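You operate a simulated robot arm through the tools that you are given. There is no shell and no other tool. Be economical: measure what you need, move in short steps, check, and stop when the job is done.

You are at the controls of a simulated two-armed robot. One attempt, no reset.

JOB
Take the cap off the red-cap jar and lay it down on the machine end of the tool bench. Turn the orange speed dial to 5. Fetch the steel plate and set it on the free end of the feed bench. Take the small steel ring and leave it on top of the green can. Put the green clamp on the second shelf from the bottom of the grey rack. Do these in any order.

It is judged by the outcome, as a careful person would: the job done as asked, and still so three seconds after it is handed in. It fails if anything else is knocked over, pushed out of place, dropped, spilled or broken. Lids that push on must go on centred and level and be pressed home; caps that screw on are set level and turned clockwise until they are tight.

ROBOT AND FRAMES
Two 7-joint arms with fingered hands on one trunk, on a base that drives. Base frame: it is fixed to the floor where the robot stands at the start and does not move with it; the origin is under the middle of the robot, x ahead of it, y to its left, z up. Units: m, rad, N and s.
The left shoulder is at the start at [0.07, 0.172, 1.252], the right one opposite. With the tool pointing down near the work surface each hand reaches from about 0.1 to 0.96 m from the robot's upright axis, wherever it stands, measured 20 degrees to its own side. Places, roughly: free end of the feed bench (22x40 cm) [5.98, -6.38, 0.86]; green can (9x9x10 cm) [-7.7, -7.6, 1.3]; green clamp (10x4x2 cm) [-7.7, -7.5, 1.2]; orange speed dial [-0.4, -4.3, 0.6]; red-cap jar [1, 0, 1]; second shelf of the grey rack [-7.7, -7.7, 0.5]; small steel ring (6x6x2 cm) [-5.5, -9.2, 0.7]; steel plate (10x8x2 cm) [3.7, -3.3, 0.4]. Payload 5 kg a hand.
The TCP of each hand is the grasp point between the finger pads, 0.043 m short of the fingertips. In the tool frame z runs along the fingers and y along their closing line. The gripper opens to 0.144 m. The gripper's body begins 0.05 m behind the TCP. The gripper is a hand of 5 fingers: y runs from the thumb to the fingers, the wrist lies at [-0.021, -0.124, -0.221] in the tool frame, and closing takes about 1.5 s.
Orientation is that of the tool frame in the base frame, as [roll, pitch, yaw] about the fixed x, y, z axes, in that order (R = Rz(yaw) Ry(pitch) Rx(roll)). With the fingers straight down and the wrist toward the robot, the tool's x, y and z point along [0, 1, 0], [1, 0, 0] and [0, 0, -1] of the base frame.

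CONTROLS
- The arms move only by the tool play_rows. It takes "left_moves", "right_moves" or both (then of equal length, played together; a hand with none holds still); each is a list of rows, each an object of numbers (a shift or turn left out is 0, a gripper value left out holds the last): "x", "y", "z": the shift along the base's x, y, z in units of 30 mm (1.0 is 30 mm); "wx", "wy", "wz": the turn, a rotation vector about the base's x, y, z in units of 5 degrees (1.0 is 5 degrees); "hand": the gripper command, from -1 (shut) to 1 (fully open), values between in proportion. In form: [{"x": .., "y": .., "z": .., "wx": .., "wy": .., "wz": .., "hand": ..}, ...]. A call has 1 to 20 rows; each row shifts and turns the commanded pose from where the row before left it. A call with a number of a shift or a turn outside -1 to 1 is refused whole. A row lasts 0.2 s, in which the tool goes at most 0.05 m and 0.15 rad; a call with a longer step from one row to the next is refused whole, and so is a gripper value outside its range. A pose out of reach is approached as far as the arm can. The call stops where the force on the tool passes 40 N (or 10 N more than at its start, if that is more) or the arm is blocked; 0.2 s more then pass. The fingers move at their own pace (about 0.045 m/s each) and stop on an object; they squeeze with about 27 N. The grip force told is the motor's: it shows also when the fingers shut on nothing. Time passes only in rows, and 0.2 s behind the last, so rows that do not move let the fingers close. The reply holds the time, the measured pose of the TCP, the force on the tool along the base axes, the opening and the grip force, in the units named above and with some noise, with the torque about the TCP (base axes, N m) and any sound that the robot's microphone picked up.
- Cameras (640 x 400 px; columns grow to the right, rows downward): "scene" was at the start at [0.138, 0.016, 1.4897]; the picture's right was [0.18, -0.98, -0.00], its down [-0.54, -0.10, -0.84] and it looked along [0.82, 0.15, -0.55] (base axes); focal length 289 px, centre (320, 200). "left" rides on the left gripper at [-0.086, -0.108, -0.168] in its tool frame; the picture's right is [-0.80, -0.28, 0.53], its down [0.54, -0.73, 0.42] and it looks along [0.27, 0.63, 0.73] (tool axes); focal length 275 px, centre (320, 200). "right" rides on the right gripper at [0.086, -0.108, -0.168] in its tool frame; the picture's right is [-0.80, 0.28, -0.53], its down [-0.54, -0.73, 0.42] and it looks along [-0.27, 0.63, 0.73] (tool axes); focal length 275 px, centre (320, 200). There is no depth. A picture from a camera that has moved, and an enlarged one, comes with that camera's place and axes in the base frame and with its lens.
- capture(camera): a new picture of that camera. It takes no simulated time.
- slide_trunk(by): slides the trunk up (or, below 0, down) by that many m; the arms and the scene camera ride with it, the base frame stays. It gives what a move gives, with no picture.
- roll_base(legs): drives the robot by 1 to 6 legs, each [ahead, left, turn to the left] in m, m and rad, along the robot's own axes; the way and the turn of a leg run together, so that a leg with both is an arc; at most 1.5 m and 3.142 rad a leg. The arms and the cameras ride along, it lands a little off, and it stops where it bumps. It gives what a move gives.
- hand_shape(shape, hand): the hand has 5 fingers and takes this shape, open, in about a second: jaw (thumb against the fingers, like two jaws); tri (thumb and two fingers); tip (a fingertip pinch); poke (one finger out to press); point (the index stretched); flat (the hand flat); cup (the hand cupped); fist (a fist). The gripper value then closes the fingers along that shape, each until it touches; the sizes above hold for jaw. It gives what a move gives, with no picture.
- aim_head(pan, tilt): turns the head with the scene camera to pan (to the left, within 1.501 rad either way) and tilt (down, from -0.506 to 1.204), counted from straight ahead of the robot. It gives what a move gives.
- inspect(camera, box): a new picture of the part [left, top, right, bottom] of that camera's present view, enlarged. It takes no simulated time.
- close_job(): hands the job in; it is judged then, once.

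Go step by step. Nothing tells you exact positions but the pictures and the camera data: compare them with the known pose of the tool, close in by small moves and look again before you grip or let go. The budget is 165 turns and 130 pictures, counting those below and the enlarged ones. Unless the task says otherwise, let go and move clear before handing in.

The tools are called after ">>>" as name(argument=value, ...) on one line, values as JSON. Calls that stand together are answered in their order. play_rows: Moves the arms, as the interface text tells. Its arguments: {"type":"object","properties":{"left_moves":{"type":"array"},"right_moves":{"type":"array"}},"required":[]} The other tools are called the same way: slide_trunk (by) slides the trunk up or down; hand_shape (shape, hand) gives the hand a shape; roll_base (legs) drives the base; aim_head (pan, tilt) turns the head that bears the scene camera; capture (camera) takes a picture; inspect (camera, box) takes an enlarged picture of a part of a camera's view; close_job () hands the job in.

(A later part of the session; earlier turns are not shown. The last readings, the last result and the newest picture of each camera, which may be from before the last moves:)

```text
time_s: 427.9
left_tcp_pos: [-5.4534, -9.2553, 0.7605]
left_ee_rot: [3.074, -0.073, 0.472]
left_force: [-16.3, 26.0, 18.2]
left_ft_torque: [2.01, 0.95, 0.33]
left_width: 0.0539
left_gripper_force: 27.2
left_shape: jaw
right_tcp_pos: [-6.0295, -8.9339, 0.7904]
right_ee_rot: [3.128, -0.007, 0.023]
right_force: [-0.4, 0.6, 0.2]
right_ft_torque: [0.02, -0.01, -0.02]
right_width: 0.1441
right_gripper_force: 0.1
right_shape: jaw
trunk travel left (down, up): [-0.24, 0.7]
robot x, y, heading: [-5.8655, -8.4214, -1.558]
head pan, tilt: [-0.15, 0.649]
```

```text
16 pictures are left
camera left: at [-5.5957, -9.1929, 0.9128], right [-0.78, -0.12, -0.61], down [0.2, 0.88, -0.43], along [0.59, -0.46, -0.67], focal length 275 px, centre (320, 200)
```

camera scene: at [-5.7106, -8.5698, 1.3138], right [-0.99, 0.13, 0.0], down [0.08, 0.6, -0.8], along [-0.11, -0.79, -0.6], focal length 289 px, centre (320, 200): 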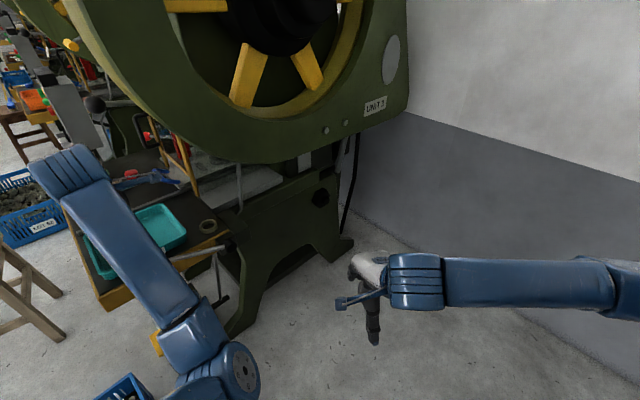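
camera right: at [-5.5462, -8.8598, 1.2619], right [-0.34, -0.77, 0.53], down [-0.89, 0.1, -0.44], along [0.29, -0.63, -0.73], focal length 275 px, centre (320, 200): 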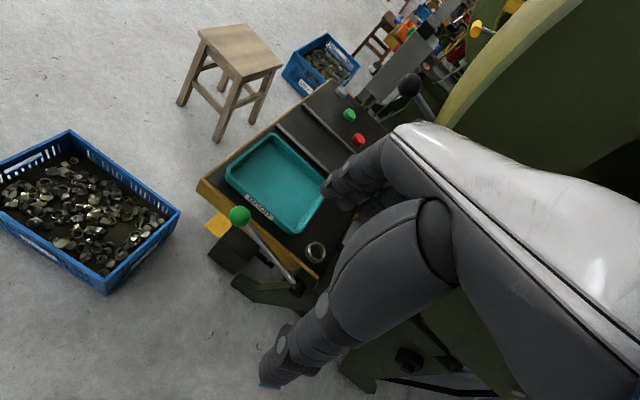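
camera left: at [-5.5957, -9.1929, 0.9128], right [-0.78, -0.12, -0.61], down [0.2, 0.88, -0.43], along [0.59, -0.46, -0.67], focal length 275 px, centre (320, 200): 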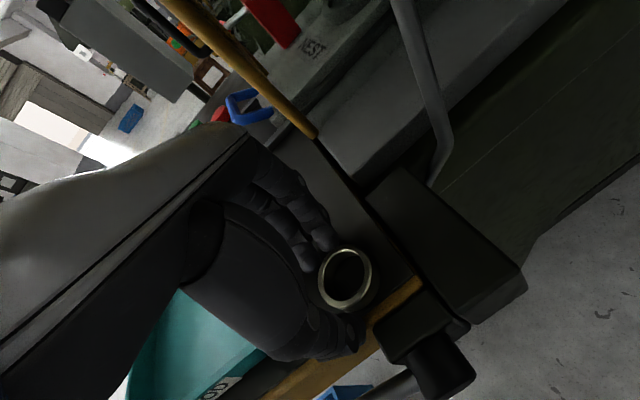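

Closed on the ring. Lift 6 cm, withdraw toward me under the rim, and check.

>>> play_rows(left_moves=[{"z": 0.3}, {"z": 0.6}, {"z": 0.6}, {"z": 0.5}, {"y": 0.7}, {"y": 0.7}, {"y": 0.7}, {"y": 0.7}, {"y": 0.7}, {}])

>>> capture(camera="left")

```text
time_s: 430.1
left_tcp_pos: [-5.4531, -9.1524, 0.8171]
left_ee_rot: [3.077, -0.072, 0.473]
left_force: [0.2, 0.0, -1.3]
left_ft_torque: [-0.01, 0.0, 0.01]
left_width: 0.0445
left_gripper_force: 26.9
left_shape: jaw
right_tcp_pos: [-6.0287, -8.9366, 0.7885]
right_ee_rot: [3.131, -0.006, 0.022]
right_force: [0.3, -0.3, -0.1]
right_ft_torque: [0.02, 0.02, -0.02]
right_width: 0.1439
right_gripper_force: 0.0
right_shape: jaw
trunk travel left (down, up): [-0.24, 0.7]
robot x, y, heading: [-5.865, -8.4196, -1.557]
head pan, tilt: [-0.15, 0.649]
```

```text
15 pictures are left
camera left: at [-5.595, -9.0911, 0.9701], right [-0.78, -0.12, -0.61], down [0.19, 0.88, -0.43], along [0.59, -0.45, -0.67], focal length 275 px, centre (320, 200)
```

left: 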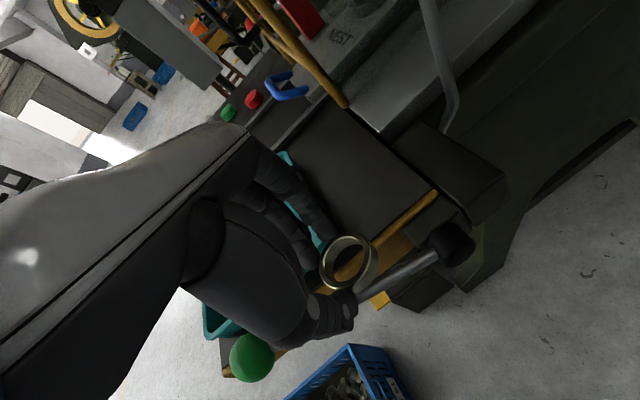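

The ring is held. Back straight away from the press, raise the trunk, and go to the grey rack for a close look.

>>> roll_base(legs=[[-1.2, 0, 0], [0, 0, -0.9], [0.2, -1.08, 0]])

>>> slide_trunk(by=0.35)

>>> aim_head(pan=0.1, tilt=0.35)

>>> capture(camera="scene")

```text
time_s: 443.7
left_tcp_pos: [-7.0162, -7.2706, 0.8182]
left_ee_rot: [3.073, -0.074, -0.448]
left_force: [-0.8, -0.1, -0.7]
left_ft_torque: [-0.05, -0.01, -0.01]
left_width: 0.0441
left_gripper_force: 27.4
left_shape: jaw
right_tcp_pos: [-7.1914, -6.6802, 0.7901]
right_ee_rot: [3.13, -0.007, -0.897]
right_force: [0.1, 1.2, -0.9]
right_ft_torque: [-0.03, -0.01, -0.01]
right_width: 0.144
right_gripper_force: 0.0
right_shape: jaw
trunk travel left (down, up): [-0.24, 0.7]
robot x, y, heading: [-6.6798, -6.5013, -2.478]
head pan, tilt: [-0.15, 0.649]
```

```text
time_s: 447.1
left_tcp_pos: [-7.0163, -7.2699, 1.1684]
left_ee_rot: [3.077, -0.074, -0.449]
left_force: [-0.7, 0.4, -1.0]
left_ft_torque: [-0.02, -0.02, -0.03]
left_width: 0.044
left_gripper_force: 27.2
left_shape: jaw
right_tcp_pos: [-7.1909, -6.681, 1.1397]
right_ee_rot: [3.131, -0.006, -0.898]
right_force: [0.3, 0.3, 0.1]
right_ft_torque: [-0.02, -0.04, -0.01]
right_width: 0.1438
right_gripper_force: 0.1
right_shape: jaw
trunk travel left (down, up): [-0.59, 0.35]
robot x, y, heading: [-6.6762, -6.501, -2.477]
head pan, tilt: [-0.15, 0.649]
```

```text
time_s: 447.9
left_tcp_pos: [-7.0168, -7.2695, 1.1684]
left_ee_rot: [3.075, -0.073, -0.448]
left_force: [0.6, 0.6, -1.5]
left_ft_torque: [-0.01, 0.0, 0.0]
left_width: 0.0443
left_gripper_force: 26.6
left_shape: jaw
right_tcp_pos: [-7.1904, -6.6801, 1.1402]
right_ee_rot: [3.131, -0.006, -0.898]
right_force: [-0.5, 0.3, -0.1]
right_ft_torque: [-0.03, 0.02, -0.02]
right_width: 0.1439
right_gripper_force: 0.1
right_shape: jaw
trunk travel left (down, up): [-0.59, 0.35]
robot x, y, heading: [-6.6783, -6.5009, -2.479]
head pan, tilt: [0.099, 0.351]
```

```text
14 pictures are left
camera scene: at [-6.7877, -6.5963, 1.7507], right [-0.69, 0.72, 0.0], down [0.25, 0.24, -0.94], along [-0.68, -0.65, -0.34], focal length 289 px, centre (320, 200)
```

scene: 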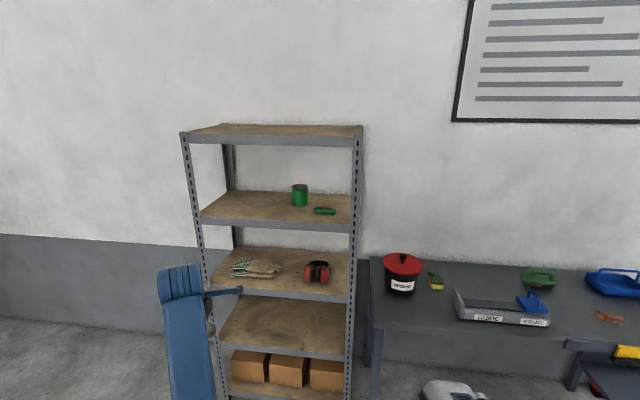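

Both the green can and the green clamp stand on the fourth shelf, with only about 22 cm above the can, so the hand must come in tilted. I'll raise the trunk and move nearer for a precise fix.

>>> slide_trunk(by=0.22)

>>> roll_base(legs=[[0.33, -0.1, 0.02]])

>>> aim_head(pan=0.25, tilt=0.6)

>>> inspect(camera="scene", box=[180, 60, 480, 260])

```text
time_s: 450.2
left_tcp_pos: [-7.0172, -7.2697, 1.3874]
left_ee_rot: [3.077, -0.073, -0.448]
left_force: [-0.5, -0.2, -0.8]
left_ft_torque: [-0.02, 0.03, -0.05]
left_width: 0.0442
left_gripper_force: 27.2
left_shape: jaw
right_tcp_pos: [-7.1919, -6.6803, 1.358]
right_ee_rot: [3.13, -0.005, -0.895]
right_force: [0.0, 0.0, -0.7]
right_ft_torque: [0.0, -0.02, -0.03]
right_width: 0.144
right_gripper_force: 0.1
right_shape: jaw
trunk travel left (down, up): [-0.81, 0.13]
robot x, y, heading: [-6.6823, -6.4999, -2.47]
head pan, tilt: [0.099, 0.351]
```

```text
time_s: 452.5
left_tcp_pos: [-7.3152, -7.4038, 1.3893]
left_ee_rot: [3.073, -0.071, -0.422]
left_force: [0.7, 0.8, -0.9]
left_ft_torque: [-0.02, 0.02, 0.01]
left_width: 0.0441
left_gripper_force: 27.4
left_shape: jaw
right_tcp_pos: [-7.5057, -6.8188, 1.3605]
right_ee_rot: [3.128, -0.006, -0.875]
right_force: [0.0, -0.2, 0.4]
right_ft_torque: [-0.01, 0.06, 0.01]
right_width: 0.1441
right_gripper_force: 0.1
right_shape: jaw
trunk travel left (down, up): [-0.81, 0.13]
robot x, y, heading: [-7.0009, -6.627, -2.452]
head pan, tilt: [0.099, 0.351]
```

```text
time_s: 453.2
left_tcp_pos: [-7.317, -7.404, 1.3881]
left_ee_rot: [3.074, -0.074, -0.422]
left_force: [-0.6, 0.0, -1.1]
left_ft_torque: [-0.04, 0.03, 0.0]
left_width: 0.044
left_gripper_force: 27.7
left_shape: jaw
right_tcp_pos: [-7.5072, -6.8196, 1.3594]
right_ee_rot: [3.131, -0.006, -0.871]
right_force: [0.8, -0.6, 0.7]
right_ft_torque: [0.01, 0.01, 0.0]
right_width: 0.144
right_gripper_force: 0.2
right_shape: jaw
trunk travel left (down, up): [-0.81, 0.13]
robot x, y, heading: [-7.002, -6.6249, -2.453]
head pan, tilt: [0.25, 0.6]
```

```text
2.00 times, centred on (330, 160) of scene
camera zoom: at [-7.0918, -6.7307, 1.9482], right [-0.81, 0.59, 0.0], down [0.33, 0.46, -0.83], along [-0.49, -0.67, -0.56], focal length 579 px, centre (300, 280)
```

zoom: 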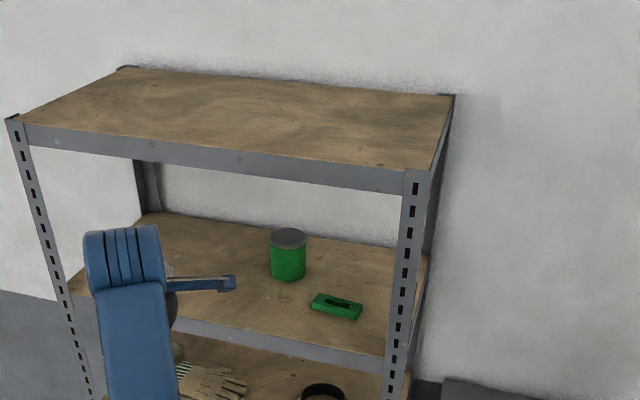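

Can axis is [-7.699, -7.604], top at z 1.335; the shelf above is at 1.57. I'll turn the left hand to face the rack and pitch it 42° so it fits under the shelf.

>>> play_rows(left_moves=[{"wz": -0.88, "z": 0.2}, {"wz": -0.88, "z": 0.2}, {"wz": -0.88, "z": 0.2}, {"wz": -0.88, "z": 0.2}, {"wz": -0.88}, {"wz": -0.88}, {"wx": -0.63, "wy": 0.76}, {"wx": -0.63, "wy": 0.76}, {"wx": -0.63, "wy": 0.76}, {"wx": -0.63, "wy": 0.76}, {"wx": -0.63, "wy": 0.76}, {"wx": -0.63, "wy": 0.76}, {"wx": -0.63, "wy": 0.76}, {"wx": -0.63, "wy": 0.76}, {}])

```text
time_s: 456.4
left_tcp_pos: [-7.3188, -7.4044, 1.4124]
left_ee_rot: [2.383, -0.059, -0.838]
left_force: [0.1, 0.0, -1.4]
left_ft_torque: [0.02, 0.0, 0.0]
left_width: 0.044
left_gripper_force: 27.0
left_shape: jaw
right_tcp_pos: [-7.5074, -6.8192, 1.3583]
right_ee_rot: [3.132, -0.005, -0.873]
right_force: [0.2, -0.9, 0.5]
right_ft_torque: [0.0, 0.01, -0.02]
right_width: 0.144
right_gripper_force: 0.1
right_shape: jaw
trunk travel left (down, up): [-0.81, 0.13]
robot x, y, heading: [-7.001, -6.6288, -2.453]
head pan, tilt: [0.25, 0.6]
```

Hand tilted as intended, ring still held. Shift right 7.6 cm, then drive 0.26 m forward so the ring comes before the can.

>>> play_rows(left_moves=[{"x": -0.53, "y": 0.65}, {"x": -0.53, "y": 0.65}, {"x": -0.53, "y": 0.65}, {}])

>>> roll_base(legs=[[0.26, 0, 0]])

>>> aim_head(pan=0.3, tilt=0.7)

>>> capture(camera="left")

```text
time_s: 457.4
left_tcp_pos: [-7.3662, -7.3452, 1.4131]
left_ee_rot: [2.385, -0.059, -0.835]
left_force: [0.0, 0.8, -1.2]
left_ft_torque: [0.01, 0.0, -0.01]
left_width: 0.044
left_gripper_force: 27.1
left_shape: jaw
right_tcp_pos: [-7.5074, -6.8205, 1.3597]
right_ee_rot: [3.132, -0.007, -0.875]
right_force: [1.0, -0.9, 0.6]
right_ft_torque: [-0.01, -0.02, 0.0]
right_width: 0.1438
right_gripper_force: 0.2
right_shape: jaw
trunk travel left (down, up): [-0.81, 0.13]
robot x, y, heading: [-7.0036, -6.6317, -2.451]
head pan, tilt: [0.25, 0.6]
```

```text
time_s: 459.3
left_tcp_pos: [-7.5636, -7.5093, 1.4153]
left_ee_rot: [2.381, -0.06, -0.834]
left_force: [1.1, 1.1, -0.8]
left_ft_torque: [-0.02, 0.04, 0.0]
left_width: 0.0439
left_gripper_force: 26.9
left_shape: jaw
right_tcp_pos: [-7.7057, -6.9834, 1.3608]
right_ee_rot: [3.127, -0.004, -0.872]
right_force: [0.2, 1.3, 0.7]
right_ft_torque: [-0.02, 0.04, -0.05]
right_width: 0.1442
right_gripper_force: 0.0
right_shape: jaw
trunk travel left (down, up): [-0.81, 0.13]
robot x, y, heading: [-7.203, -6.792, -2.451]
head pan, tilt: [0.25, 0.6]
```

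```text
time_s: 460.0
left_tcp_pos: [-7.5647, -7.5095, 1.4132]
left_ee_rot: [2.383, -0.06, -0.835]
left_force: [-0.4, 1.0, -1.7]
left_ft_torque: [0.02, -0.02, 0.0]
left_width: 0.0439
left_gripper_force: 27.1
left_shape: jaw
right_tcp_pos: [-7.7069, -6.9836, 1.3601]
right_ee_rot: [3.132, -0.004, -0.872]
right_force: [0.6, 0.2, 0.0]
right_ft_torque: [0.0, 0.04, -0.02]
right_width: 0.144
right_gripper_force: 0.1
right_shape: jaw
trunk travel left (down, up): [-0.81, 0.13]
robot x, y, heading: [-7.2028, -6.7923, -2.452]
head pan, tilt: [0.3, 0.7]
```

```text
12 pictures are left
camera left: at [-7.4802, -7.3145, 1.4546], right [-0.63, 0.46, -0.63], down [0.57, -0.28, -0.77], along [-0.53, -0.85, -0.08], focal length 275 px, centre (320, 200)
```

left: 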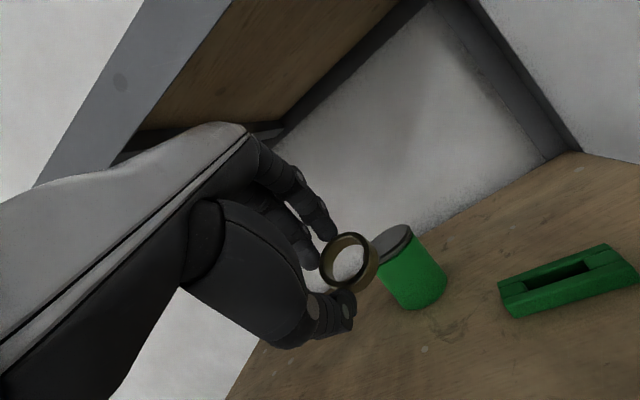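

The tilted ring is just in front of the can, slightly above its top. Advance 12 cm over it.

>>> play_rows(left_moves=[{"x": -0.54, "y": -0.43}, {"x": -0.54, "y": -0.43}, {"x": -0.54, "y": -0.43}, {"x": -0.54, "y": -0.43}, {"x": -0.54, "y": -0.43}, {"x": -0.54, "y": -0.43}, {}])

>>> capture(camera="left")

```text
time_s: 461.6
left_tcp_pos: [-7.6633, -7.5875, 1.4121]
left_ee_rot: [2.387, -0.059, -0.837]
left_force: [-0.3, -0.1, -1.1]
left_ft_torque: [-0.02, -0.04, -0.01]
left_width: 0.0438
left_gripper_force: 27.5
left_shape: jaw
right_tcp_pos: [-7.7093, -6.986, 1.36]
right_ee_rot: [3.133, -0.006, -0.872]
right_force: [-0.5, -0.4, 0.9]
right_ft_torque: [0.02, 0.0, 0.0]
right_width: 0.144
right_gripper_force: 0.1
right_shape: jaw
trunk travel left (down, up): [-0.81, 0.13]
robot x, y, heading: [-7.2047, -6.7964, -2.451]
head pan, tilt: [0.3, 0.7]
```

```text
11 pictures are left
camera left: at [-7.5789, -7.3927, 1.4543], right [-0.63, 0.46, -0.63], down [0.57, -0.28, -0.77], along [-0.53, -0.85, -0.09], focal length 275 px, centre (320, 200)
```

left: 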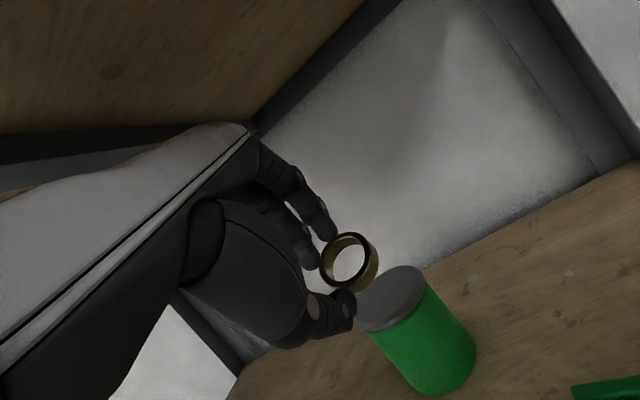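

The can top is right under the ring's low edge. Small correction, then lower until the ring's near edge touches the can.

>>> play_rows(left_moves=[{"x": 0.06, "y": 0.35, "z": -0.1}, {"z": -0.15}, {"z": -0.15}, {"z": -0.1}, {}])

```text
time_s: 462.8
left_tcp_pos: [-7.6618, -7.5801, 1.3975]
left_ee_rot: [2.386, -0.06, -0.836]
left_force: [-1.2, -0.1, -0.8]
left_ft_torque: [-0.03, -0.03, 0.0]
left_width: 0.0439
left_gripper_force: 27.0
left_shape: jaw
right_tcp_pos: [-7.707, -6.9868, 1.3581]
right_ee_rot: [3.131, -0.006, -0.873]
right_force: [-0.1, -0.2, -0.7]
right_ft_torque: [0.01, 0.0, -0.03]
right_width: 0.1442
right_gripper_force: 0.2
right_shape: jaw
trunk travel left (down, up): [-0.81, 0.13]
robot x, y, heading: [-7.1988, -6.7961, -2.454]
head pan, tilt: [0.3, 0.7]
```

>>> play_rows(left_moves=[{"z": -0.08}, {"z": -0.08}, {"z": -0.08}, {}])

```text
time_s: 463.8
left_tcp_pos: [-7.6611, -7.5789, 1.3906]
left_ee_rot: [2.385, -0.06, -0.835]
left_force: [1.1, -0.2, -1.5]
left_ft_torque: [0.0, 0.01, 0.01]
left_width: 0.0436
left_gripper_force: 27.0
left_shape: jaw
right_tcp_pos: [-7.7096, -6.9864, 1.3585]
right_ee_rot: [3.133, -0.006, -0.872]
right_force: [-0.4, -0.3, 0.2]
right_ft_torque: [-0.02, 0.01, 0.0]
right_width: 0.1441
right_gripper_force: 0.0
right_shape: jaw
trunk travel left (down, up): [-0.81, 0.13]
robot x, y, heading: [-7.1988, -6.7966, -2.448]
head pan, tilt: [0.3, 0.7]
```

Not touching yet; a few millimetres at a time.

>>> play_rows(left_moves=[{"z": -0.07}, {"z": -0.07}, {}])

>>> play_rows(left_moves=[{"z": -0.07}, {"z": -0.07}, {}])

>>> inspect(camera="left", box=[240, 170, 500, 380])

```text
time_s: 464.6
left_tcp_pos: [-7.6623, -7.5792, 1.3852]
left_ee_rot: [2.385, -0.059, -0.836]
left_force: [-0.3, -0.1, -0.3]
left_ft_torque: [0.04, -0.06, 0.03]
left_width: 0.0436
left_gripper_force: 26.3
left_shape: jaw
right_tcp_pos: [-7.7089, -6.9873, 1.3597]
right_ee_rot: [3.132, -0.005, -0.87]
right_force: [-0.4, -0.2, 0.4]
right_ft_torque: [0.0, 0.0, 0.02]
right_width: 0.144
right_gripper_force: 0.1
right_shape: jaw
trunk travel left (down, up): [-0.81, 0.13]
robot x, y, heading: [-7.2035, -6.7925, -2.446]
head pan, tilt: [0.3, 0.7]
```

```text
time_s: 465.4
left_tcp_pos: [-7.6625, -7.5784, 1.3818]
left_ee_rot: [2.386, -0.059, -0.837]
left_force: [0.6, 0.2, -1.7]
left_ft_torque: [0.02, -0.01, -0.02]
left_width: 0.0439
left_gripper_force: 27.0
left_shape: jaw
right_tcp_pos: [-7.7092, -6.9869, 1.3578]
right_ee_rot: [3.131, -0.006, -0.873]
right_force: [0.2, 0.2, 0.1]
right_ft_torque: [0.01, 0.0, 0.02]
right_width: 0.144
right_gripper_force: 0.1
right_shape: jaw
trunk travel left (down, up): [-0.81, 0.13]
robot x, y, heading: [-7.2044, -6.7914, -2.454]
head pan, tilt: [0.3, 0.7]
```

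```text
1.90 times, centred on (370, 275) of left
camera zoom: at [-7.578, -7.3834, 1.4227], right [-0.63, 0.46, -0.63], down [0.57, -0.28, -0.77], along [-0.53, -0.85, -0.09], focal length 524 px, centre (225, 57)
```

zoom: 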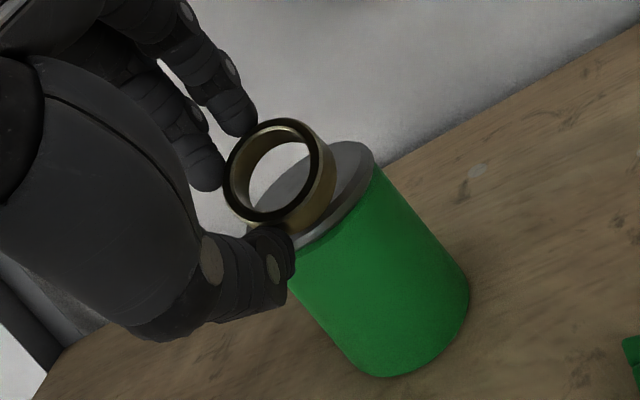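

Almost there; keep lowering in 2 mm steps.

>>> play_rows(left_moves=[{"z": -0.07}, {"z": -0.07}, {"z": -0.07}, {}])

```text
time_s: 466.4
left_tcp_pos: [-7.6623, -7.5797, 1.3739]
left_ee_rot: [2.385, -0.059, -0.836]
left_force: [-0.8, 0.1, 0.1]
left_ft_torque: [0.0, -0.01, 0.02]
left_width: 0.0441
left_gripper_force: 27.2
left_shape: jaw
right_tcp_pos: [-7.7075, -6.9863, 1.3589]
right_ee_rot: [3.133, -0.006, -0.873]
right_force: [0.0, 0.8, 0.2]
right_ft_torque: [-0.02, 0.03, -0.03]
right_width: 0.1439
right_gripper_force: 0.1
right_shape: jaw
trunk travel left (down, up): [-0.81, 0.13]
robot x, y, heading: [-7.2003, -6.7952, -2.45]
head pan, tilt: [0.3, 0.7]
```

>>> play_rows(left_moves=[{"z": -0.07}, {"z": -0.07}, {"z": -0.07}, {}])

```text
time_s: 467.4
left_tcp_pos: [-7.663, -7.5778, 1.3677]
left_ee_rot: [2.386, -0.06, -0.836]
left_force: [0.7, 0.0, -1.2]
left_ft_torque: [-0.01, -0.01, 0.02]
left_width: 0.0436
left_gripper_force: 26.9
left_shape: jaw
right_tcp_pos: [-7.7079, -6.9866, 1.3589]
right_ee_rot: [3.134, -0.005, -0.873]
right_force: [-0.4, -0.3, -0.3]
right_ft_torque: [0.03, -0.01, 0.01]
right_width: 0.1438
right_gripper_force: 0.1
right_shape: jaw
trunk travel left (down, up): [-0.81, 0.13]
robot x, y, heading: [-7.2017, -6.7926, -2.452]
head pan, tilt: [0.3, 0.7]
```

>>> inspect(camera="left", box=[240, 170, 500, 380])

```text
1.90 times, centred on (370, 275) of left
camera zoom: at [-7.5781, -7.3829, 1.4096], right [-0.63, 0.46, -0.63], down [0.57, -0.28, -0.77], along [-0.53, -0.85, -0.09], focal length 524 px, centre (225, 57)
```

zoom: 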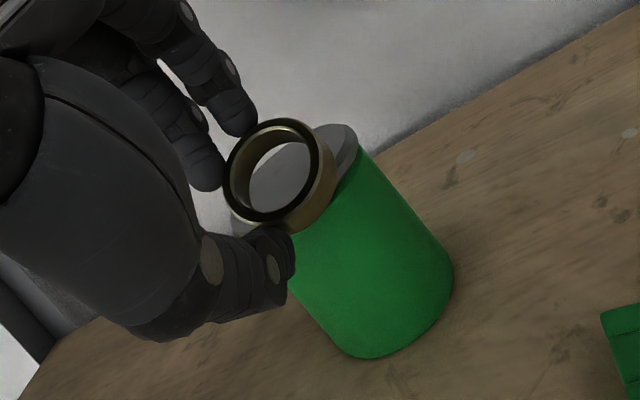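

The ring's low edge is still in front of the can, so the can stands about 4 cm deeper, near [-7.722, -7.632]. Raise, advance 4.5 cm, and lower to contact.

>>> play_rows(left_moves=[{"z": 0.5}, {"z": 0.4}, {"x": -0.42, "y": -0.65}, {"x": -0.42, "y": -0.65}, {"z": -0.2}, {"z": -0.15}, {"z": -0.1}, {}])

>>> inspect(camera="left", box=[240, 170, 500, 380])

```text
time_s: 469.2
left_tcp_pos: [-7.6873, -7.619, 1.3809]
left_ee_rot: [2.385, -0.06, -0.834]
left_force: [0.0, 0.0, -1.3]
left_ft_torque: [-0.02, -0.01, -0.05]
left_width: 0.0437
left_gripper_force: 26.7
left_shape: jaw
right_tcp_pos: [-7.7089, -6.9866, 1.3595]
right_ee_rot: [3.134, -0.005, -0.874]
right_force: [-0.7, 0.5, -0.1]
right_ft_torque: [-0.06, 0.01, -0.02]
right_width: 0.1438
right_gripper_force: 0.0
right_shape: jaw
trunk travel left (down, up): [-0.81, 0.13]
robot x, y, heading: [-7.204, -6.7959, -2.453]
head pan, tilt: [0.3, 0.7]
```

```text
1.90 times, centred on (370, 275) of left
camera zoom: at [-7.6036, -7.4228, 1.4236], right [-0.63, 0.46, -0.63], down [0.57, -0.28, -0.77], along [-0.53, -0.85, -0.09], focal length 524 px, centre (225, 57)
```

zoom: 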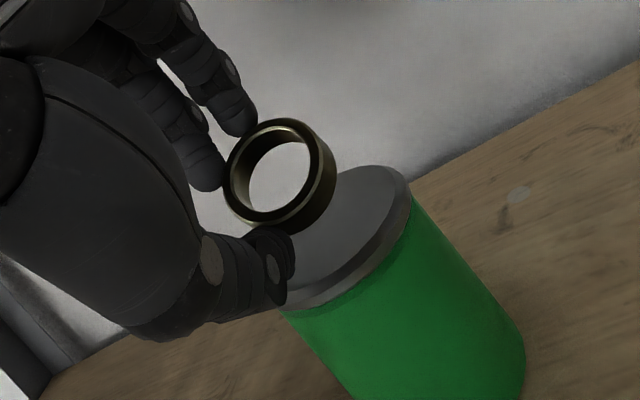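

By the lid's apparent size the can is at about [-7.723, -7.635], top near 1.30, and the ring is centred over it. Lower further to contact.

>>> play_rows(left_moves=[{"z": -0.12}, {"z": -0.12}, {"z": -0.1}, {}])

```text
time_s: 470.2
left_tcp_pos: [-7.6859, -7.618, 1.3738]
left_ee_rot: [2.381, -0.06, -0.836]
left_force: [1.9, 1.8, 8.9]
left_ft_torque: [0.06, -0.1, 0.01]
left_width: 0.0437
left_gripper_force: 27.1
left_shape: jaw
right_tcp_pos: [-7.7084, -6.9854, 1.3595]
right_ee_rot: [3.13, -0.007, -0.872]
right_force: [-0.2, -0.1, 0.2]
right_ft_torque: [0.01, 0.0, 0.01]
right_width: 0.144
right_gripper_force: 0.1
right_shape: jaw
trunk travel left (down, up): [-0.81, 0.13]
robot x, y, heading: [-7.2072, -6.7935, -2.453]
head pan, tilt: [0.3, 0.7]
```

Light contact at TCP 1.374. I'll ease back 1 cm to centre better, then open very slowly so the ring's raised side slides down the fingers.

>>> play_rows(left_moves=[{"z": 0.12}, {"x": 0.25, "y": 0.2}, {"z": -0.1}, {"hand": -0.38}, {}, {"hand": -0.35}, {}, {"hand": -0.32}, {}, {"hand": -0.29}, {}, {"hand": -0.26}, {}])

>>> inspect(camera="left", box=[240, 170, 500, 380])

```text
time_s: 473.0
left_tcp_pos: [-7.6788, -7.6112, 1.3736]
left_ee_rot: [2.383, -0.06, -0.836]
left_force: [-0.9, -0.5, 3.9]
left_ft_torque: [-0.06, 0.04, 0.01]
left_width: 0.0509
left_gripper_force: 0.0
left_shape: jaw
right_tcp_pos: [-7.7085, -6.9864, 1.3586]
right_ee_rot: [3.131, -0.005, -0.873]
right_force: [-0.4, -0.2, 0.3]
right_ft_torque: [-0.02, -0.02, -0.02]
right_width: 0.144
right_gripper_force: 0.1
right_shape: jaw
trunk travel left (down, up): [-0.81, 0.13]
robot x, y, heading: [-7.2035, -6.797, -2.449]
head pan, tilt: [0.3, 0.7]
```

```text
1.90 times, centred on (370, 275) of left
camera zoom: at [-7.5947, -7.4159, 1.4147], right [-0.63, 0.46, -0.63], down [0.57, -0.28, -0.77], along [-0.53, -0.85, -0.09], focal length 524 px, centre (225, 57)
```

zoom: 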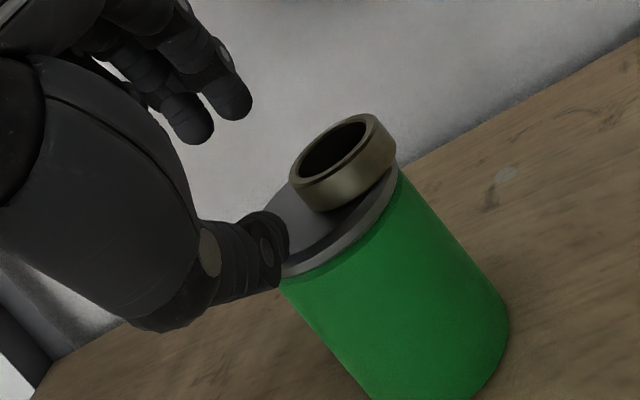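

The ring rests on the can's top. Raise slightly and withdraw the left hand straight out.

>>> play_rows(left_moves=[{"z": 0.25}, {"z": 0.25}, {"x": 0.52, "y": 0.42}, {"x": 0.6, "y": 0.5}, {"x": 0.6, "y": 0.5}, {"x": 0.6, "y": 0.5}, {"x": 0.6, "y": 0.5}, {"x": 0.6, "y": 0.5}, {"x": 0.6, "y": 0.5}, {}])

>>> inspect(camera="left", box=[280, 170, 540, 380])

```text
time_s: 475.2
left_tcp_pos: [-7.5556, -7.5095, 1.3895]
left_ee_rot: [2.383, -0.06, -0.835]
left_force: [0.0, 0.4, 0.4]
left_ft_torque: [-0.01, -0.01, -0.01]
left_width: 0.053
left_gripper_force: 0.1
left_shape: jaw
right_tcp_pos: [-7.7085, -6.9855, 1.3592]
right_ee_rot: [3.133, -0.006, -0.873]
right_force: [-0.5, 0.4, -0.9]
right_ft_torque: [0.0, -0.02, -0.01]
right_width: 0.144
right_gripper_force: 0.1
right_shape: jaw
trunk travel left (down, up): [-0.81, 0.13]
robot x, y, heading: [-7.2082, -6.7949, -2.455]
head pan, tilt: [0.3, 0.7]
```

```text
1.90 times, centred on (410, 275) of left
camera zoom: at [-7.472, -7.3134, 1.4297], right [-0.63, 0.46, -0.63], down [0.57, -0.28, -0.77], along [-0.53, -0.85, -0.09], focal length 524 px, centre (149, 57)
```

zoom: 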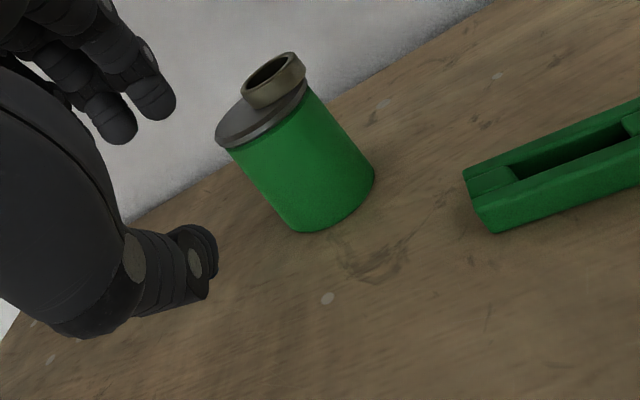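

The ring sits flat on top of the can. Now the clamp at about [-7.727, -7.463]: I'll pull the left hand out, shift the base left, and bring the right hand in front of it.

>>> play_rows(left_moves=[{"x": 0.7, "y": 0.57}, {"x": 0.7, "y": 0.57}, {"x": 0.7, "y": 0.57}, {"x": 0.7, "y": 0.57}, {"x": 0.7, "y": 0.57}, {"x": 0.7, "y": 0.57}, {"x": 0.7, "y": 0.57}, {"x": 0.7, "y": 0.57}])

>>> roll_base(legs=[[0, 0.28, 0]])

>>> play_rows(right_moves=[{"z": -0.6, "hand": 0.3}, {"z": -0.6}, {"z": -0.6}, {"z": -0.55}, {}])

```text
time_s: 477.0
left_tcp_pos: [-7.3957, -7.3834, 1.372]
left_ee_rot: [2.383, -0.059, -0.836]
left_force: [-0.3, 0.6, 0.2]
left_ft_torque: [0.0, 0.03, -0.02]
left_width: 0.0533
left_gripper_force: 0.1
left_shape: jaw
left hand out of reach, approached as far as the arm can: row 7, 8
right_tcp_pos: [-7.7071, -6.9862, 1.3592]
right_ee_rot: [3.131, -0.005, -0.872]
right_force: [0.7, -0.2, -0.7]
right_ft_torque: [-0.02, 0.0, 0.02]
right_width: 0.1438
right_gripper_force: 0.1
right_shape: jaw
trunk travel left (down, up): [-0.81, 0.13]
robot x, y, heading: [-7.2019, -6.7943, -2.449]
head pan, tilt: [0.3, 0.7]
```

```text
time_s: 478.9
left_tcp_pos: [-7.2184, -7.597, 1.3732]
left_ee_rot: [2.385, -0.062, -0.834]
left_force: [-0.2, 1.3, 0.0]
left_ft_torque: [-0.02, -0.05, 0.03]
left_width: 0.053
left_gripper_force: 0.1
left_shape: jaw
right_tcp_pos: [-7.5318, -7.1992, 1.3589]
right_ee_rot: [3.133, -0.009, -0.87]
right_force: [-0.8, 1.0, 0.7]
right_ft_torque: [-0.04, -0.03, 0.03]
right_width: 0.1439
right_gripper_force: 0.0
right_shape: jaw
trunk travel left (down, up): [-0.81, 0.13]
robot x, y, heading: [-7.0233, -7.0075, -2.449]
head pan, tilt: [0.3, 0.7]
```

```text
time_s: 480.1
left_tcp_pos: [-7.216, -7.5989, 1.3727]
left_ee_rot: [2.385, -0.06, -0.83]
left_force: [-0.7, -0.5, 0.7]
left_ft_torque: [-0.01, 0.02, 0.03]
left_width: 0.0533
left_gripper_force: 0.1
left_shape: jaw
right_tcp_pos: [-7.5312, -7.202, 1.2883]
right_ee_rot: [3.133, -0.007, -0.87]
right_force: [0.5, 0.4, 0.0]
right_ft_torque: [0.01, -0.02, -0.01]
right_width: 0.094
right_gripper_force: 0.0
right_shape: jaw
trunk travel left (down, up): [-0.81, 0.13]
robot x, y, heading: [-7.0285, -7.0101, -2.448]
head pan, tilt: [0.3, 0.7]
```

Right hand in front of the shelf at insertion height. Shift left 7.7 cm, go in 22 cm, then check with its camera.

>>> play_rows(right_moves=[{"x": 0.54, "y": -0.66}, {"x": 0.54, "y": -0.66}, {"x": 0.54, "y": -0.66}, {"x": -0.63, "y": -0.52}, {"x": -0.63, "y": -0.52}, {"x": -0.63, "y": -0.52}, {"x": -0.63, "y": -0.52}, {"x": -0.63, "y": -0.52}, {"x": -0.63, "y": -0.52}, {"x": -0.63, "y": -0.52}, {"x": -0.63, "y": -0.52}, {"x": -0.63, "y": -0.52}, {}])

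>>> capture(camera="right")

```text
time_s: 482.9
left_tcp_pos: [-7.2159, -7.5983, 1.3718]
left_ee_rot: [2.384, -0.058, -0.833]
left_force: [-0.2, 0.0, 0.1]
left_ft_torque: [-0.01, -0.05, -0.01]
left_width: 0.0528
left_gripper_force: 0.0
left_shape: jaw
right_tcp_pos: [-7.6501, -7.4019, 1.2891]
right_ee_rot: [3.133, -0.006, -0.87]
right_force: [-0.5, 0.1, -0.6]
right_ft_torque: [-0.04, -0.02, -0.04]
right_width: 0.0938
right_gripper_force: 0.1
right_shape: jaw
trunk travel left (down, up): [-0.81, 0.13]
robot x, y, heading: [-7.0265, -7.0109, -2.445]
head pan, tilt: [0.3, 0.7]
```

```text
5 pictures are left
camera right: at [-7.512, -7.3962, 1.456], right [-0.73, 0.43, 0.53], down [0.2, 0.88, -0.43], along [-0.65, -0.21, -0.73], focal length 275 px, centre (320, 200)
```

right: 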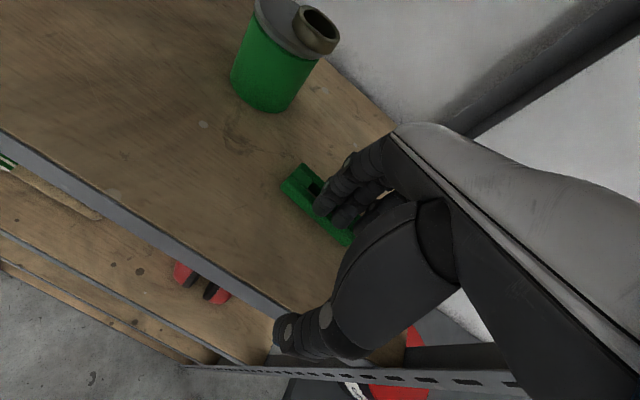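

The clamp's centre is at about [-7.722, -7.456]; the hand is aligned with its width. Advance 9 cm and lower gently.

>>> play_rows(right_moves=[{"x": -0.6, "y": -0.45}, {"x": -0.6, "y": -0.45}, {"x": -0.6, "y": -0.45}, {"x": -0.6, "y": -0.45}, {}, {"z": -0.3}, {"z": -0.2}, {"z": -0.15}, {"z": -0.15}, {"z": -0.15}, {}])

```text
time_s: 485.3
left_tcp_pos: [-7.2101, -7.5975, 1.3747]
left_ee_rot: [2.38, -0.057, -0.833]
left_force: [0.9, 0.4, 0.7]
left_ft_torque: [0.02, -0.04, 0.0]
left_width: 0.0533
left_gripper_force: 0.0
left_shape: jaw
right_tcp_pos: [-7.7179, -7.4557, 1.2654]
right_ee_rot: [3.125, -0.005, -0.869]
right_force: [0.5, -0.2, 15.5]
right_ft_torque: [0.56, -0.84, -0.01]
right_width: 0.0934
right_gripper_force: 0.1
right_shape: jaw
trunk travel left (down, up): [-0.81, 0.13]
robot x, y, heading: [-7.024, -7.0076, -2.45]
head pan, tilt: [0.3, 0.7]
```

Fingertips are on the shelf. Raise 4 mm, close, and lift 2 cm.

>>> play_rows(right_moves=[{"z": 0.2}, {"hand": 0.0}, {}, {"hand": -0.4}, {}, {"hand": -1}, {}, {}, {}, {}, {"z": 0.3}, {"z": 0.3}, {}])

>>> capture(camera="right")

```text
time_s: 488.1
left_tcp_pos: [-7.2105, -7.5976, 1.3726]
left_ee_rot: [2.381, -0.057, -0.835]
left_force: [0.0, -0.1, 0.2]
left_ft_torque: [0.01, 0.0, -0.01]
left_width: 0.0534
left_gripper_force: 0.0
left_shape: jaw
right_tcp_pos: [-7.7173, -7.4559, 1.2856]
right_ee_rot: [3.13, -0.001, -0.867]
right_force: [-0.2, -0.9, -2.9]
right_ft_torque: [0.0, -0.01, -0.04]
right_width: 0.0309
right_gripper_force: 27.1
right_shape: jaw
trunk travel left (down, up): [-0.81, 0.13]
robot x, y, heading: [-7.0231, -7.0088, -2.444]
head pan, tilt: [0.3, 0.7]
```

```text
4 pictures are left
camera right: at [-7.5786, -7.4492, 1.4522], right [-0.73, 0.43, 0.54], down [0.2, 0.88, -0.43], along [-0.66, -0.21, -0.73], focal length 275 px, centre (320, 200)
```

right: 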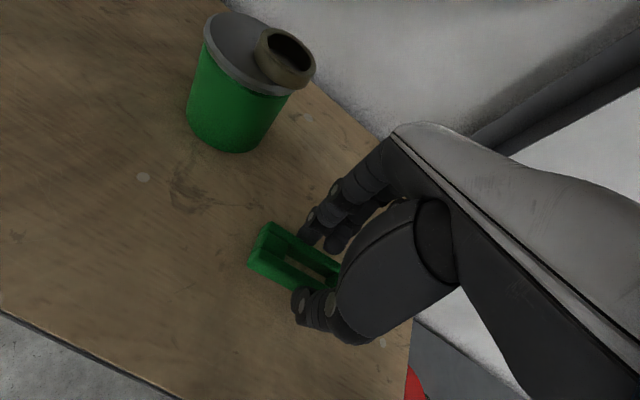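

The clamp is firmly held. Back straight out with the base, lower the trunk to the second shelf's height and look.

>>> roll_base(legs=[[-0.5, 0, 0]])

>>> slide_trunk(by=-0.4)

>>> slide_trunk(by=-0.28)

>>> aim_head(pan=0.0, tilt=0.55)

>>> capture(camera="scene")

```text
time_s: 491.1
left_tcp_pos: [-6.8333, -7.2789, 1.3711]
left_ee_rot: [2.386, -0.059, -0.835]
left_force: [-0.9, -0.7, -0.1]
left_ft_torque: [0.01, -0.02, 0.0]
left_width: 0.0532
left_gripper_force: 0.0
left_shape: jaw
right_tcp_pos: [-7.3409, -7.1341, 1.2814]
right_ee_rot: [3.134, -0.005, -0.874]
right_force: [-0.3, -0.4, -3.9]
right_ft_torque: [-0.03, 0.02, 0.0]
right_width: 0.0311
right_gripper_force: 27.3
right_shape: jaw
trunk travel left (down, up): [-0.81, 0.13]
robot x, y, heading: [-6.6406, -6.6898, -2.455]
head pan, tilt: [0.3, 0.7]
```

```text
time_s: 494.9
left_tcp_pos: [-6.8314, -7.2782, 0.9723]
left_ee_rot: [2.384, -0.06, -0.834]
left_force: [0.5, 0.0, 0.0]
left_ft_torque: [0.0, 0.02, 0.0]
left_width: 0.0531
left_gripper_force: 0.1
left_shape: jaw
right_tcp_pos: [-7.3383, -7.134, 0.882]
right_ee_rot: [3.135, -0.006, -0.872]
right_force: [-0.1, -0.1, -2.6]
right_ft_torque: [-0.06, 0.0, 0.04]
right_width: 0.0311
right_gripper_force: 26.7
right_shape: jaw
trunk travel left (down, up): [-0.41, 0.53]
robot x, y, heading: [-6.641, -6.6911, -2.451]
head pan, tilt: [0.3, 0.7]
```

```text
time_s: 497.7
left_tcp_pos: [-6.8316, -7.2771, 0.6931]
left_ee_rot: [2.384, -0.06, -0.833]
left_force: [-0.7, -0.3, 1.0]
left_ft_torque: [-0.01, 0.01, -0.03]
left_width: 0.0532
left_gripper_force: 0.0
left_shape: jaw
right_tcp_pos: [-7.3381, -7.1343, 0.6037]
right_ee_rot: [3.132, -0.006, -0.873]
right_force: [-0.3, 0.1, -2.9]
right_ft_torque: [-0.05, 0.01, -0.04]
right_width: 0.031
right_gripper_force: 27.9
right_shape: jaw
trunk travel left (down, up): [-0.13, 0.81]
robot x, y, heading: [-6.6384, -6.6898, -2.448]
head pan, tilt: [0.3, 0.7]
```

```text
time_s: 498.5
left_tcp_pos: [-6.8312, -7.2783, 0.6919]
left_ee_rot: [2.385, -0.059, -0.836]
left_force: [1.1, 0.3, 0.3]
left_ft_torque: [-0.01, -0.03, -0.02]
left_width: 0.0531
left_gripper_force: 0.0
left_shape: jaw
right_tcp_pos: [-7.3391, -7.1335, 0.6026]
right_ee_rot: [3.133, -0.004, -0.873]
right_force: [0.0, -0.8, -3.3]
right_ft_torque: [0.0, 0.02, 0.01]
right_width: 0.0309
right_gripper_force: 27.6
right_shape: jaw
trunk travel left (down, up): [-0.13, 0.81]
robot x, y, heading: [-6.6373, -6.6863, -2.449]
head pan, tilt: [0.0, 0.55]
```

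```text
3 pictures are left
camera scene: at [-6.7465, -6.7773, 1.2725], right [-0.64, 0.77, 0.0], down [0.4, 0.33, -0.85], along [-0.66, -0.54, -0.52], focal length 289 px, centre (320, 200)
```

scene: 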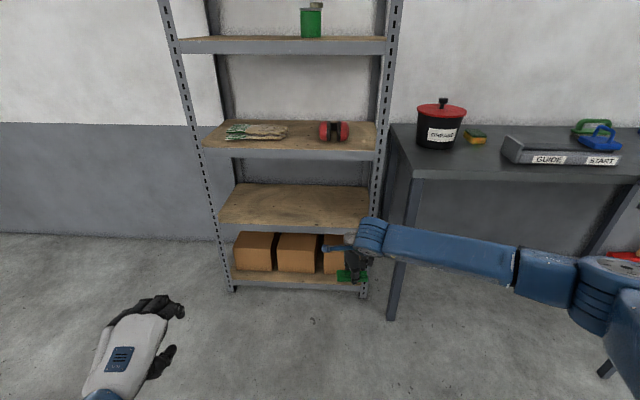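

Second shelf's top is at about z 0.527 and it is empty. Drive forward 0.36 m with the clamp just above shelf height, then check the reading.

>>> play_rows(right_moves=[{"x": 0.53, "y": -0.64, "z": 0.1}, {"x": 0.53, "y": -0.64, "z": 0.1}, {}])

>>> roll_base(legs=[[0.36, 0, 0]])

>>> capture(camera="right")

```text
time_s: 499.3
left_tcp_pos: [-6.8315, -7.2771, 0.6927]
left_ee_rot: [2.384, -0.059, -0.834]
left_force: [0.0, -0.3, 0.8]
left_ft_torque: [-0.02, 0.04, 0.01]
left_width: 0.0532
left_gripper_force: 0.0
left_shape: jaw
right_tcp_pos: [-7.3097, -7.172, 0.6087]
right_ee_rot: [3.133, -0.004, -0.872]
right_force: [0.0, -0.4, -2.2]
right_ft_torque: [-0.02, -0.01, 0.01]
right_width: 0.0309
right_gripper_force: 26.9
right_shape: jaw
trunk travel left (down, up): [-0.13, 0.81]
robot x, y, heading: [-6.6349, -6.6895, -2.444]
head pan, tilt: [0.0, 0.55]
```

```text
time_s: 501.6
left_tcp_pos: [-7.1073, -7.5098, 0.6911]
left_ee_rot: [2.385, -0.058, -0.831]
left_force: [-0.1, -0.3, -0.3]
left_ft_torque: [0.0, -0.01, 0.01]
left_width: 0.053
left_gripper_force: 0.1
left_shape: jaw
right_tcp_pos: [-7.5845, -7.4055, 0.6074]
right_ee_rot: [3.134, -0.006, -0.87]
right_force: [-0.5, -0.9, -3.5]
right_ft_torque: [-0.06, -0.01, 0.0]
right_width: 0.031
right_gripper_force: 27.0
right_shape: jaw
trunk travel left (down, up): [-0.13, 0.81]
robot x, y, heading: [-6.9121, -6.9158, -2.452]
head pan, tilt: [0.0, 0.55]
```

```text
2 pictures are left
camera right: at [-7.4459, -7.3994, 0.7756], right [-0.73, 0.43, 0.53], down [0.2, 0.88, -0.43], along [-0.65, -0.21, -0.73], focal length 275 px, centre (320, 200)
```

right: 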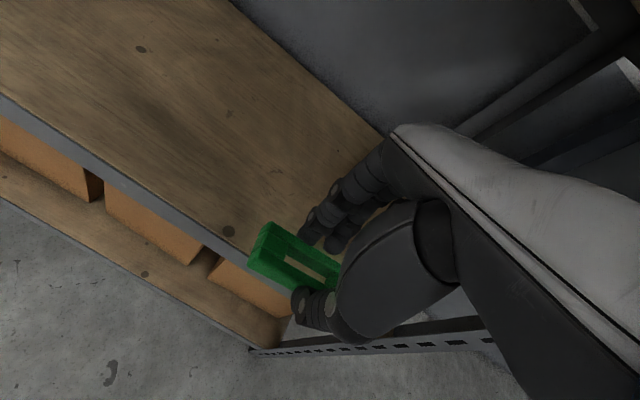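

The clamp is right at the shelf's edge. Move in 7 cm and lower gently.

>>> play_rows(right_moves=[{"x": -0.6, "y": -0.49}, {"x": -0.6, "y": -0.49}, {"x": -0.6, "y": -0.49}, {}, {"z": -0.2}, {"z": -0.2}, {"z": -0.15}, {"z": -0.15}, {}])

```text
time_s: 503.6
left_tcp_pos: [-7.1061, -7.5097, 0.6927]
left_ee_rot: [2.383, -0.058, -0.832]
left_force: [-0.5, -1.0, -0.3]
left_ft_torque: [0.02, -0.01, 0.0]
left_width: 0.0531
left_gripper_force: 0.1
left_shape: jaw
right_tcp_pos: [-7.6378, -7.4487, 0.5887]
right_ee_rot: [3.133, -0.005, -0.869]
right_force: [-0.3, 0.9, -2.8]
right_ft_torque: [0.02, 0.0, 0.02]
right_width: 0.0312
right_gripper_force: 26.9
right_shape: jaw
trunk travel left (down, up): [-0.13, 0.81]
robot x, y, heading: [-6.9188, -6.9167, -2.451]
head pan, tilt: [0.0, 0.55]
```

>>> play_rows(right_moves=[{"z": -0.12}, {"z": -0.12}, {"z": -0.12}, {}])

```text
time_s: 504.6
left_tcp_pos: [-7.106, -7.509, 0.692]
left_ee_rot: [2.385, -0.059, -0.832]
left_force: [-0.4, -0.3, -0.6]
left_ft_torque: [0.03, 0.01, 0.01]
left_width: 0.0531
left_gripper_force: 0.0
left_shape: jaw
right_tcp_pos: [-7.6384, -7.4507, 0.5773]
right_ee_rot: [3.133, -0.003, -0.868]
right_force: [-0.2, 0.0, -3.5]
right_ft_torque: [-0.02, 0.04, -0.02]
right_width: 0.031
right_gripper_force: 27.2
right_shape: jaw
trunk travel left (down, up): [-0.13, 0.81]
robot x, y, heading: [-6.9168, -6.9168, -2.448]
head pan, tilt: [0.0, 0.55]
```

Still free at 0.577; a few more millimetres.

>>> play_rows(right_moves=[{"z": -0.1}, {"z": -0.1}, {"z": -0.1}, {}])

```text
time_s: 505.6
left_tcp_pos: [-7.107, -7.5081, 0.6922]
left_ee_rot: [2.384, -0.059, -0.831]
left_force: [-0.5, -0.8, 0.5]
left_ft_torque: [0.03, 0.02, 0.02]
left_width: 0.0531
left_gripper_force: 0.1
left_shape: jaw
right_tcp_pos: [-7.6376, -7.449, 0.5678]
right_ee_rot: [3.133, -0.004, -0.869]
right_force: [-0.1, -0.2, -2.7]
right_ft_torque: [-0.01, 0.02, -0.02]
right_width: 0.0312
right_gripper_force: 26.6
right_shape: jaw
trunk travel left (down, up): [-0.13, 0.81]
robot x, y, heading: [-6.9189, -6.9172, -2.444]
head pan, tilt: [0.0, 0.55]
```

>>> play_rows(right_moves=[{"z": -0.1}, {"z": -0.1}, {"z": -0.1}, {}])

```text
time_s: 506.6
left_tcp_pos: [-7.1056, -7.5093, 0.692]
left_ee_rot: [2.385, -0.058, -0.831]
left_force: [0.5, -0.8, -0.4]
left_ft_torque: [0.01, 0.02, 0.0]
left_width: 0.0531
left_gripper_force: 0.2
left_shape: jaw
right_tcp_pos: [-7.6362, -7.4487, 0.5601]
right_ee_rot: [3.133, -0.005, -0.869]
right_force: [0.9, 0.3, -2.9]
right_ft_torque: [-0.01, -0.01, -0.02]
right_width: 0.0311
right_gripper_force: 26.9
right_shape: jaw
trunk travel left (down, up): [-0.13, 0.81]
robot x, y, heading: [-6.9155, -6.9164, -2.45]
head pan, tilt: [0.0, 0.55]
```

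>>> play_rows(right_moves=[{"z": -0.1}, {"z": -0.1}, {"z": -0.1}, {}])

```text
time_s: 507.6
left_tcp_pos: [-7.1063, -7.5086, 0.6923]
left_ee_rot: [2.385, -0.058, -0.831]
left_force: [-0.4, -0.1, 0.3]
left_ft_torque: [-0.02, -0.02, -0.02]
left_width: 0.0529
left_gripper_force: 0.1
left_shape: jaw
right_tcp_pos: [-7.6373, -7.4482, 0.5511]
right_ee_rot: [3.133, -0.006, -0.868]
right_force: [-0.1, 0.3, -3.1]
right_ft_torque: [-0.02, -0.02, 0.02]
right_width: 0.031
right_gripper_force: 26.6
right_shape: jaw
trunk travel left (down, up): [-0.13, 0.81]
robot x, y, heading: [-6.915, -6.9192, -2.447]
head pan, tilt: [0.0, 0.55]
```

Still hanging freely (3 N). I use one picture to see the gap.

>>> capture(camera="right")

```text
1 pictures are left
camera right: at [-7.4988, -7.4431, 0.7167], right [-0.73, 0.43, 0.53], down [0.2, 0.88, -0.43], along [-0.65, -0.21, -0.73], focal length 275 px, centre (320, 200)
```

right: 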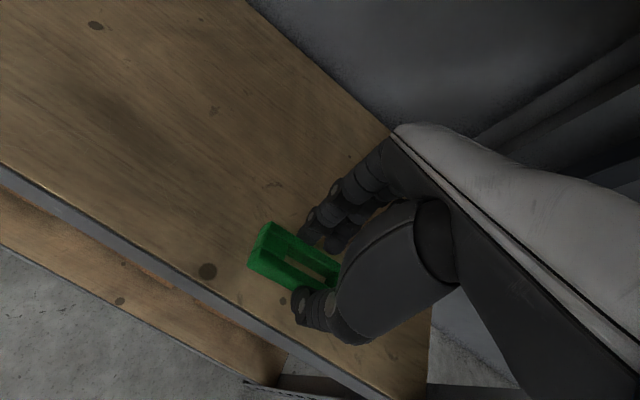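

The clamp is well inside the shelf's edge. Continue lowering.

>>> play_rows(right_moves=[{"z": -0.12}, {"z": -0.12}, {"z": -0.12}, {"z": -0.12}, {}])

```text
time_s: 508.9
left_tcp_pos: [-7.1054, -7.5095, 0.692]
left_ee_rot: [2.386, -0.059, -0.831]
left_force: [-0.6, 0.2, -0.6]
left_ft_torque: [0.01, -0.01, -0.01]
left_width: 0.0531
left_gripper_force: 0.1
left_shape: jaw
right_tcp_pos: [-7.6372, -7.4486, 0.5348]
right_ee_rot: [3.132, -0.006, -0.868]
right_force: [-0.3, 0.0, -2.6]
right_ft_torque: [-0.01, 0.01, 0.01]
right_width: 0.031
right_gripper_force: 27.1
right_shape: jaw
trunk travel left (down, up): [-0.13, 0.81]
robot x, y, heading: [-6.9194, -6.9206, -2.444]
head pan, tilt: [0.0, 0.55]
```

>>> play_rows(right_moves=[{"z": -0.1}, {"z": -0.1}, {"z": -0.1}, {"z": -0.1}, {}])

```text
time_s: 510.1
left_tcp_pos: [-7.1053, -7.5085, 0.6917]
left_ee_rot: [2.382, -0.06, -0.832]
left_force: [0.9, 0.1, -0.4]
left_ft_torque: [0.02, 0.01, 0.06]
left_width: 0.0531
left_gripper_force: 0.1
left_shape: jaw
right_tcp_pos: [-7.6381, -7.4495, 0.526]
right_ee_rot: [3.132, -0.004, -0.869]
right_force: [1.2, -0.3, 7.2]
right_ft_torque: [0.27, 0.39, 0.0]
right_width: 0.031
right_gripper_force: 26.8
right_shape: jaw
trunk travel left (down, up): [-0.13, 0.81]
robot x, y, heading: [-6.9204, -6.9173, -2.449]
head pan, tilt: [0.0, 0.55]
```

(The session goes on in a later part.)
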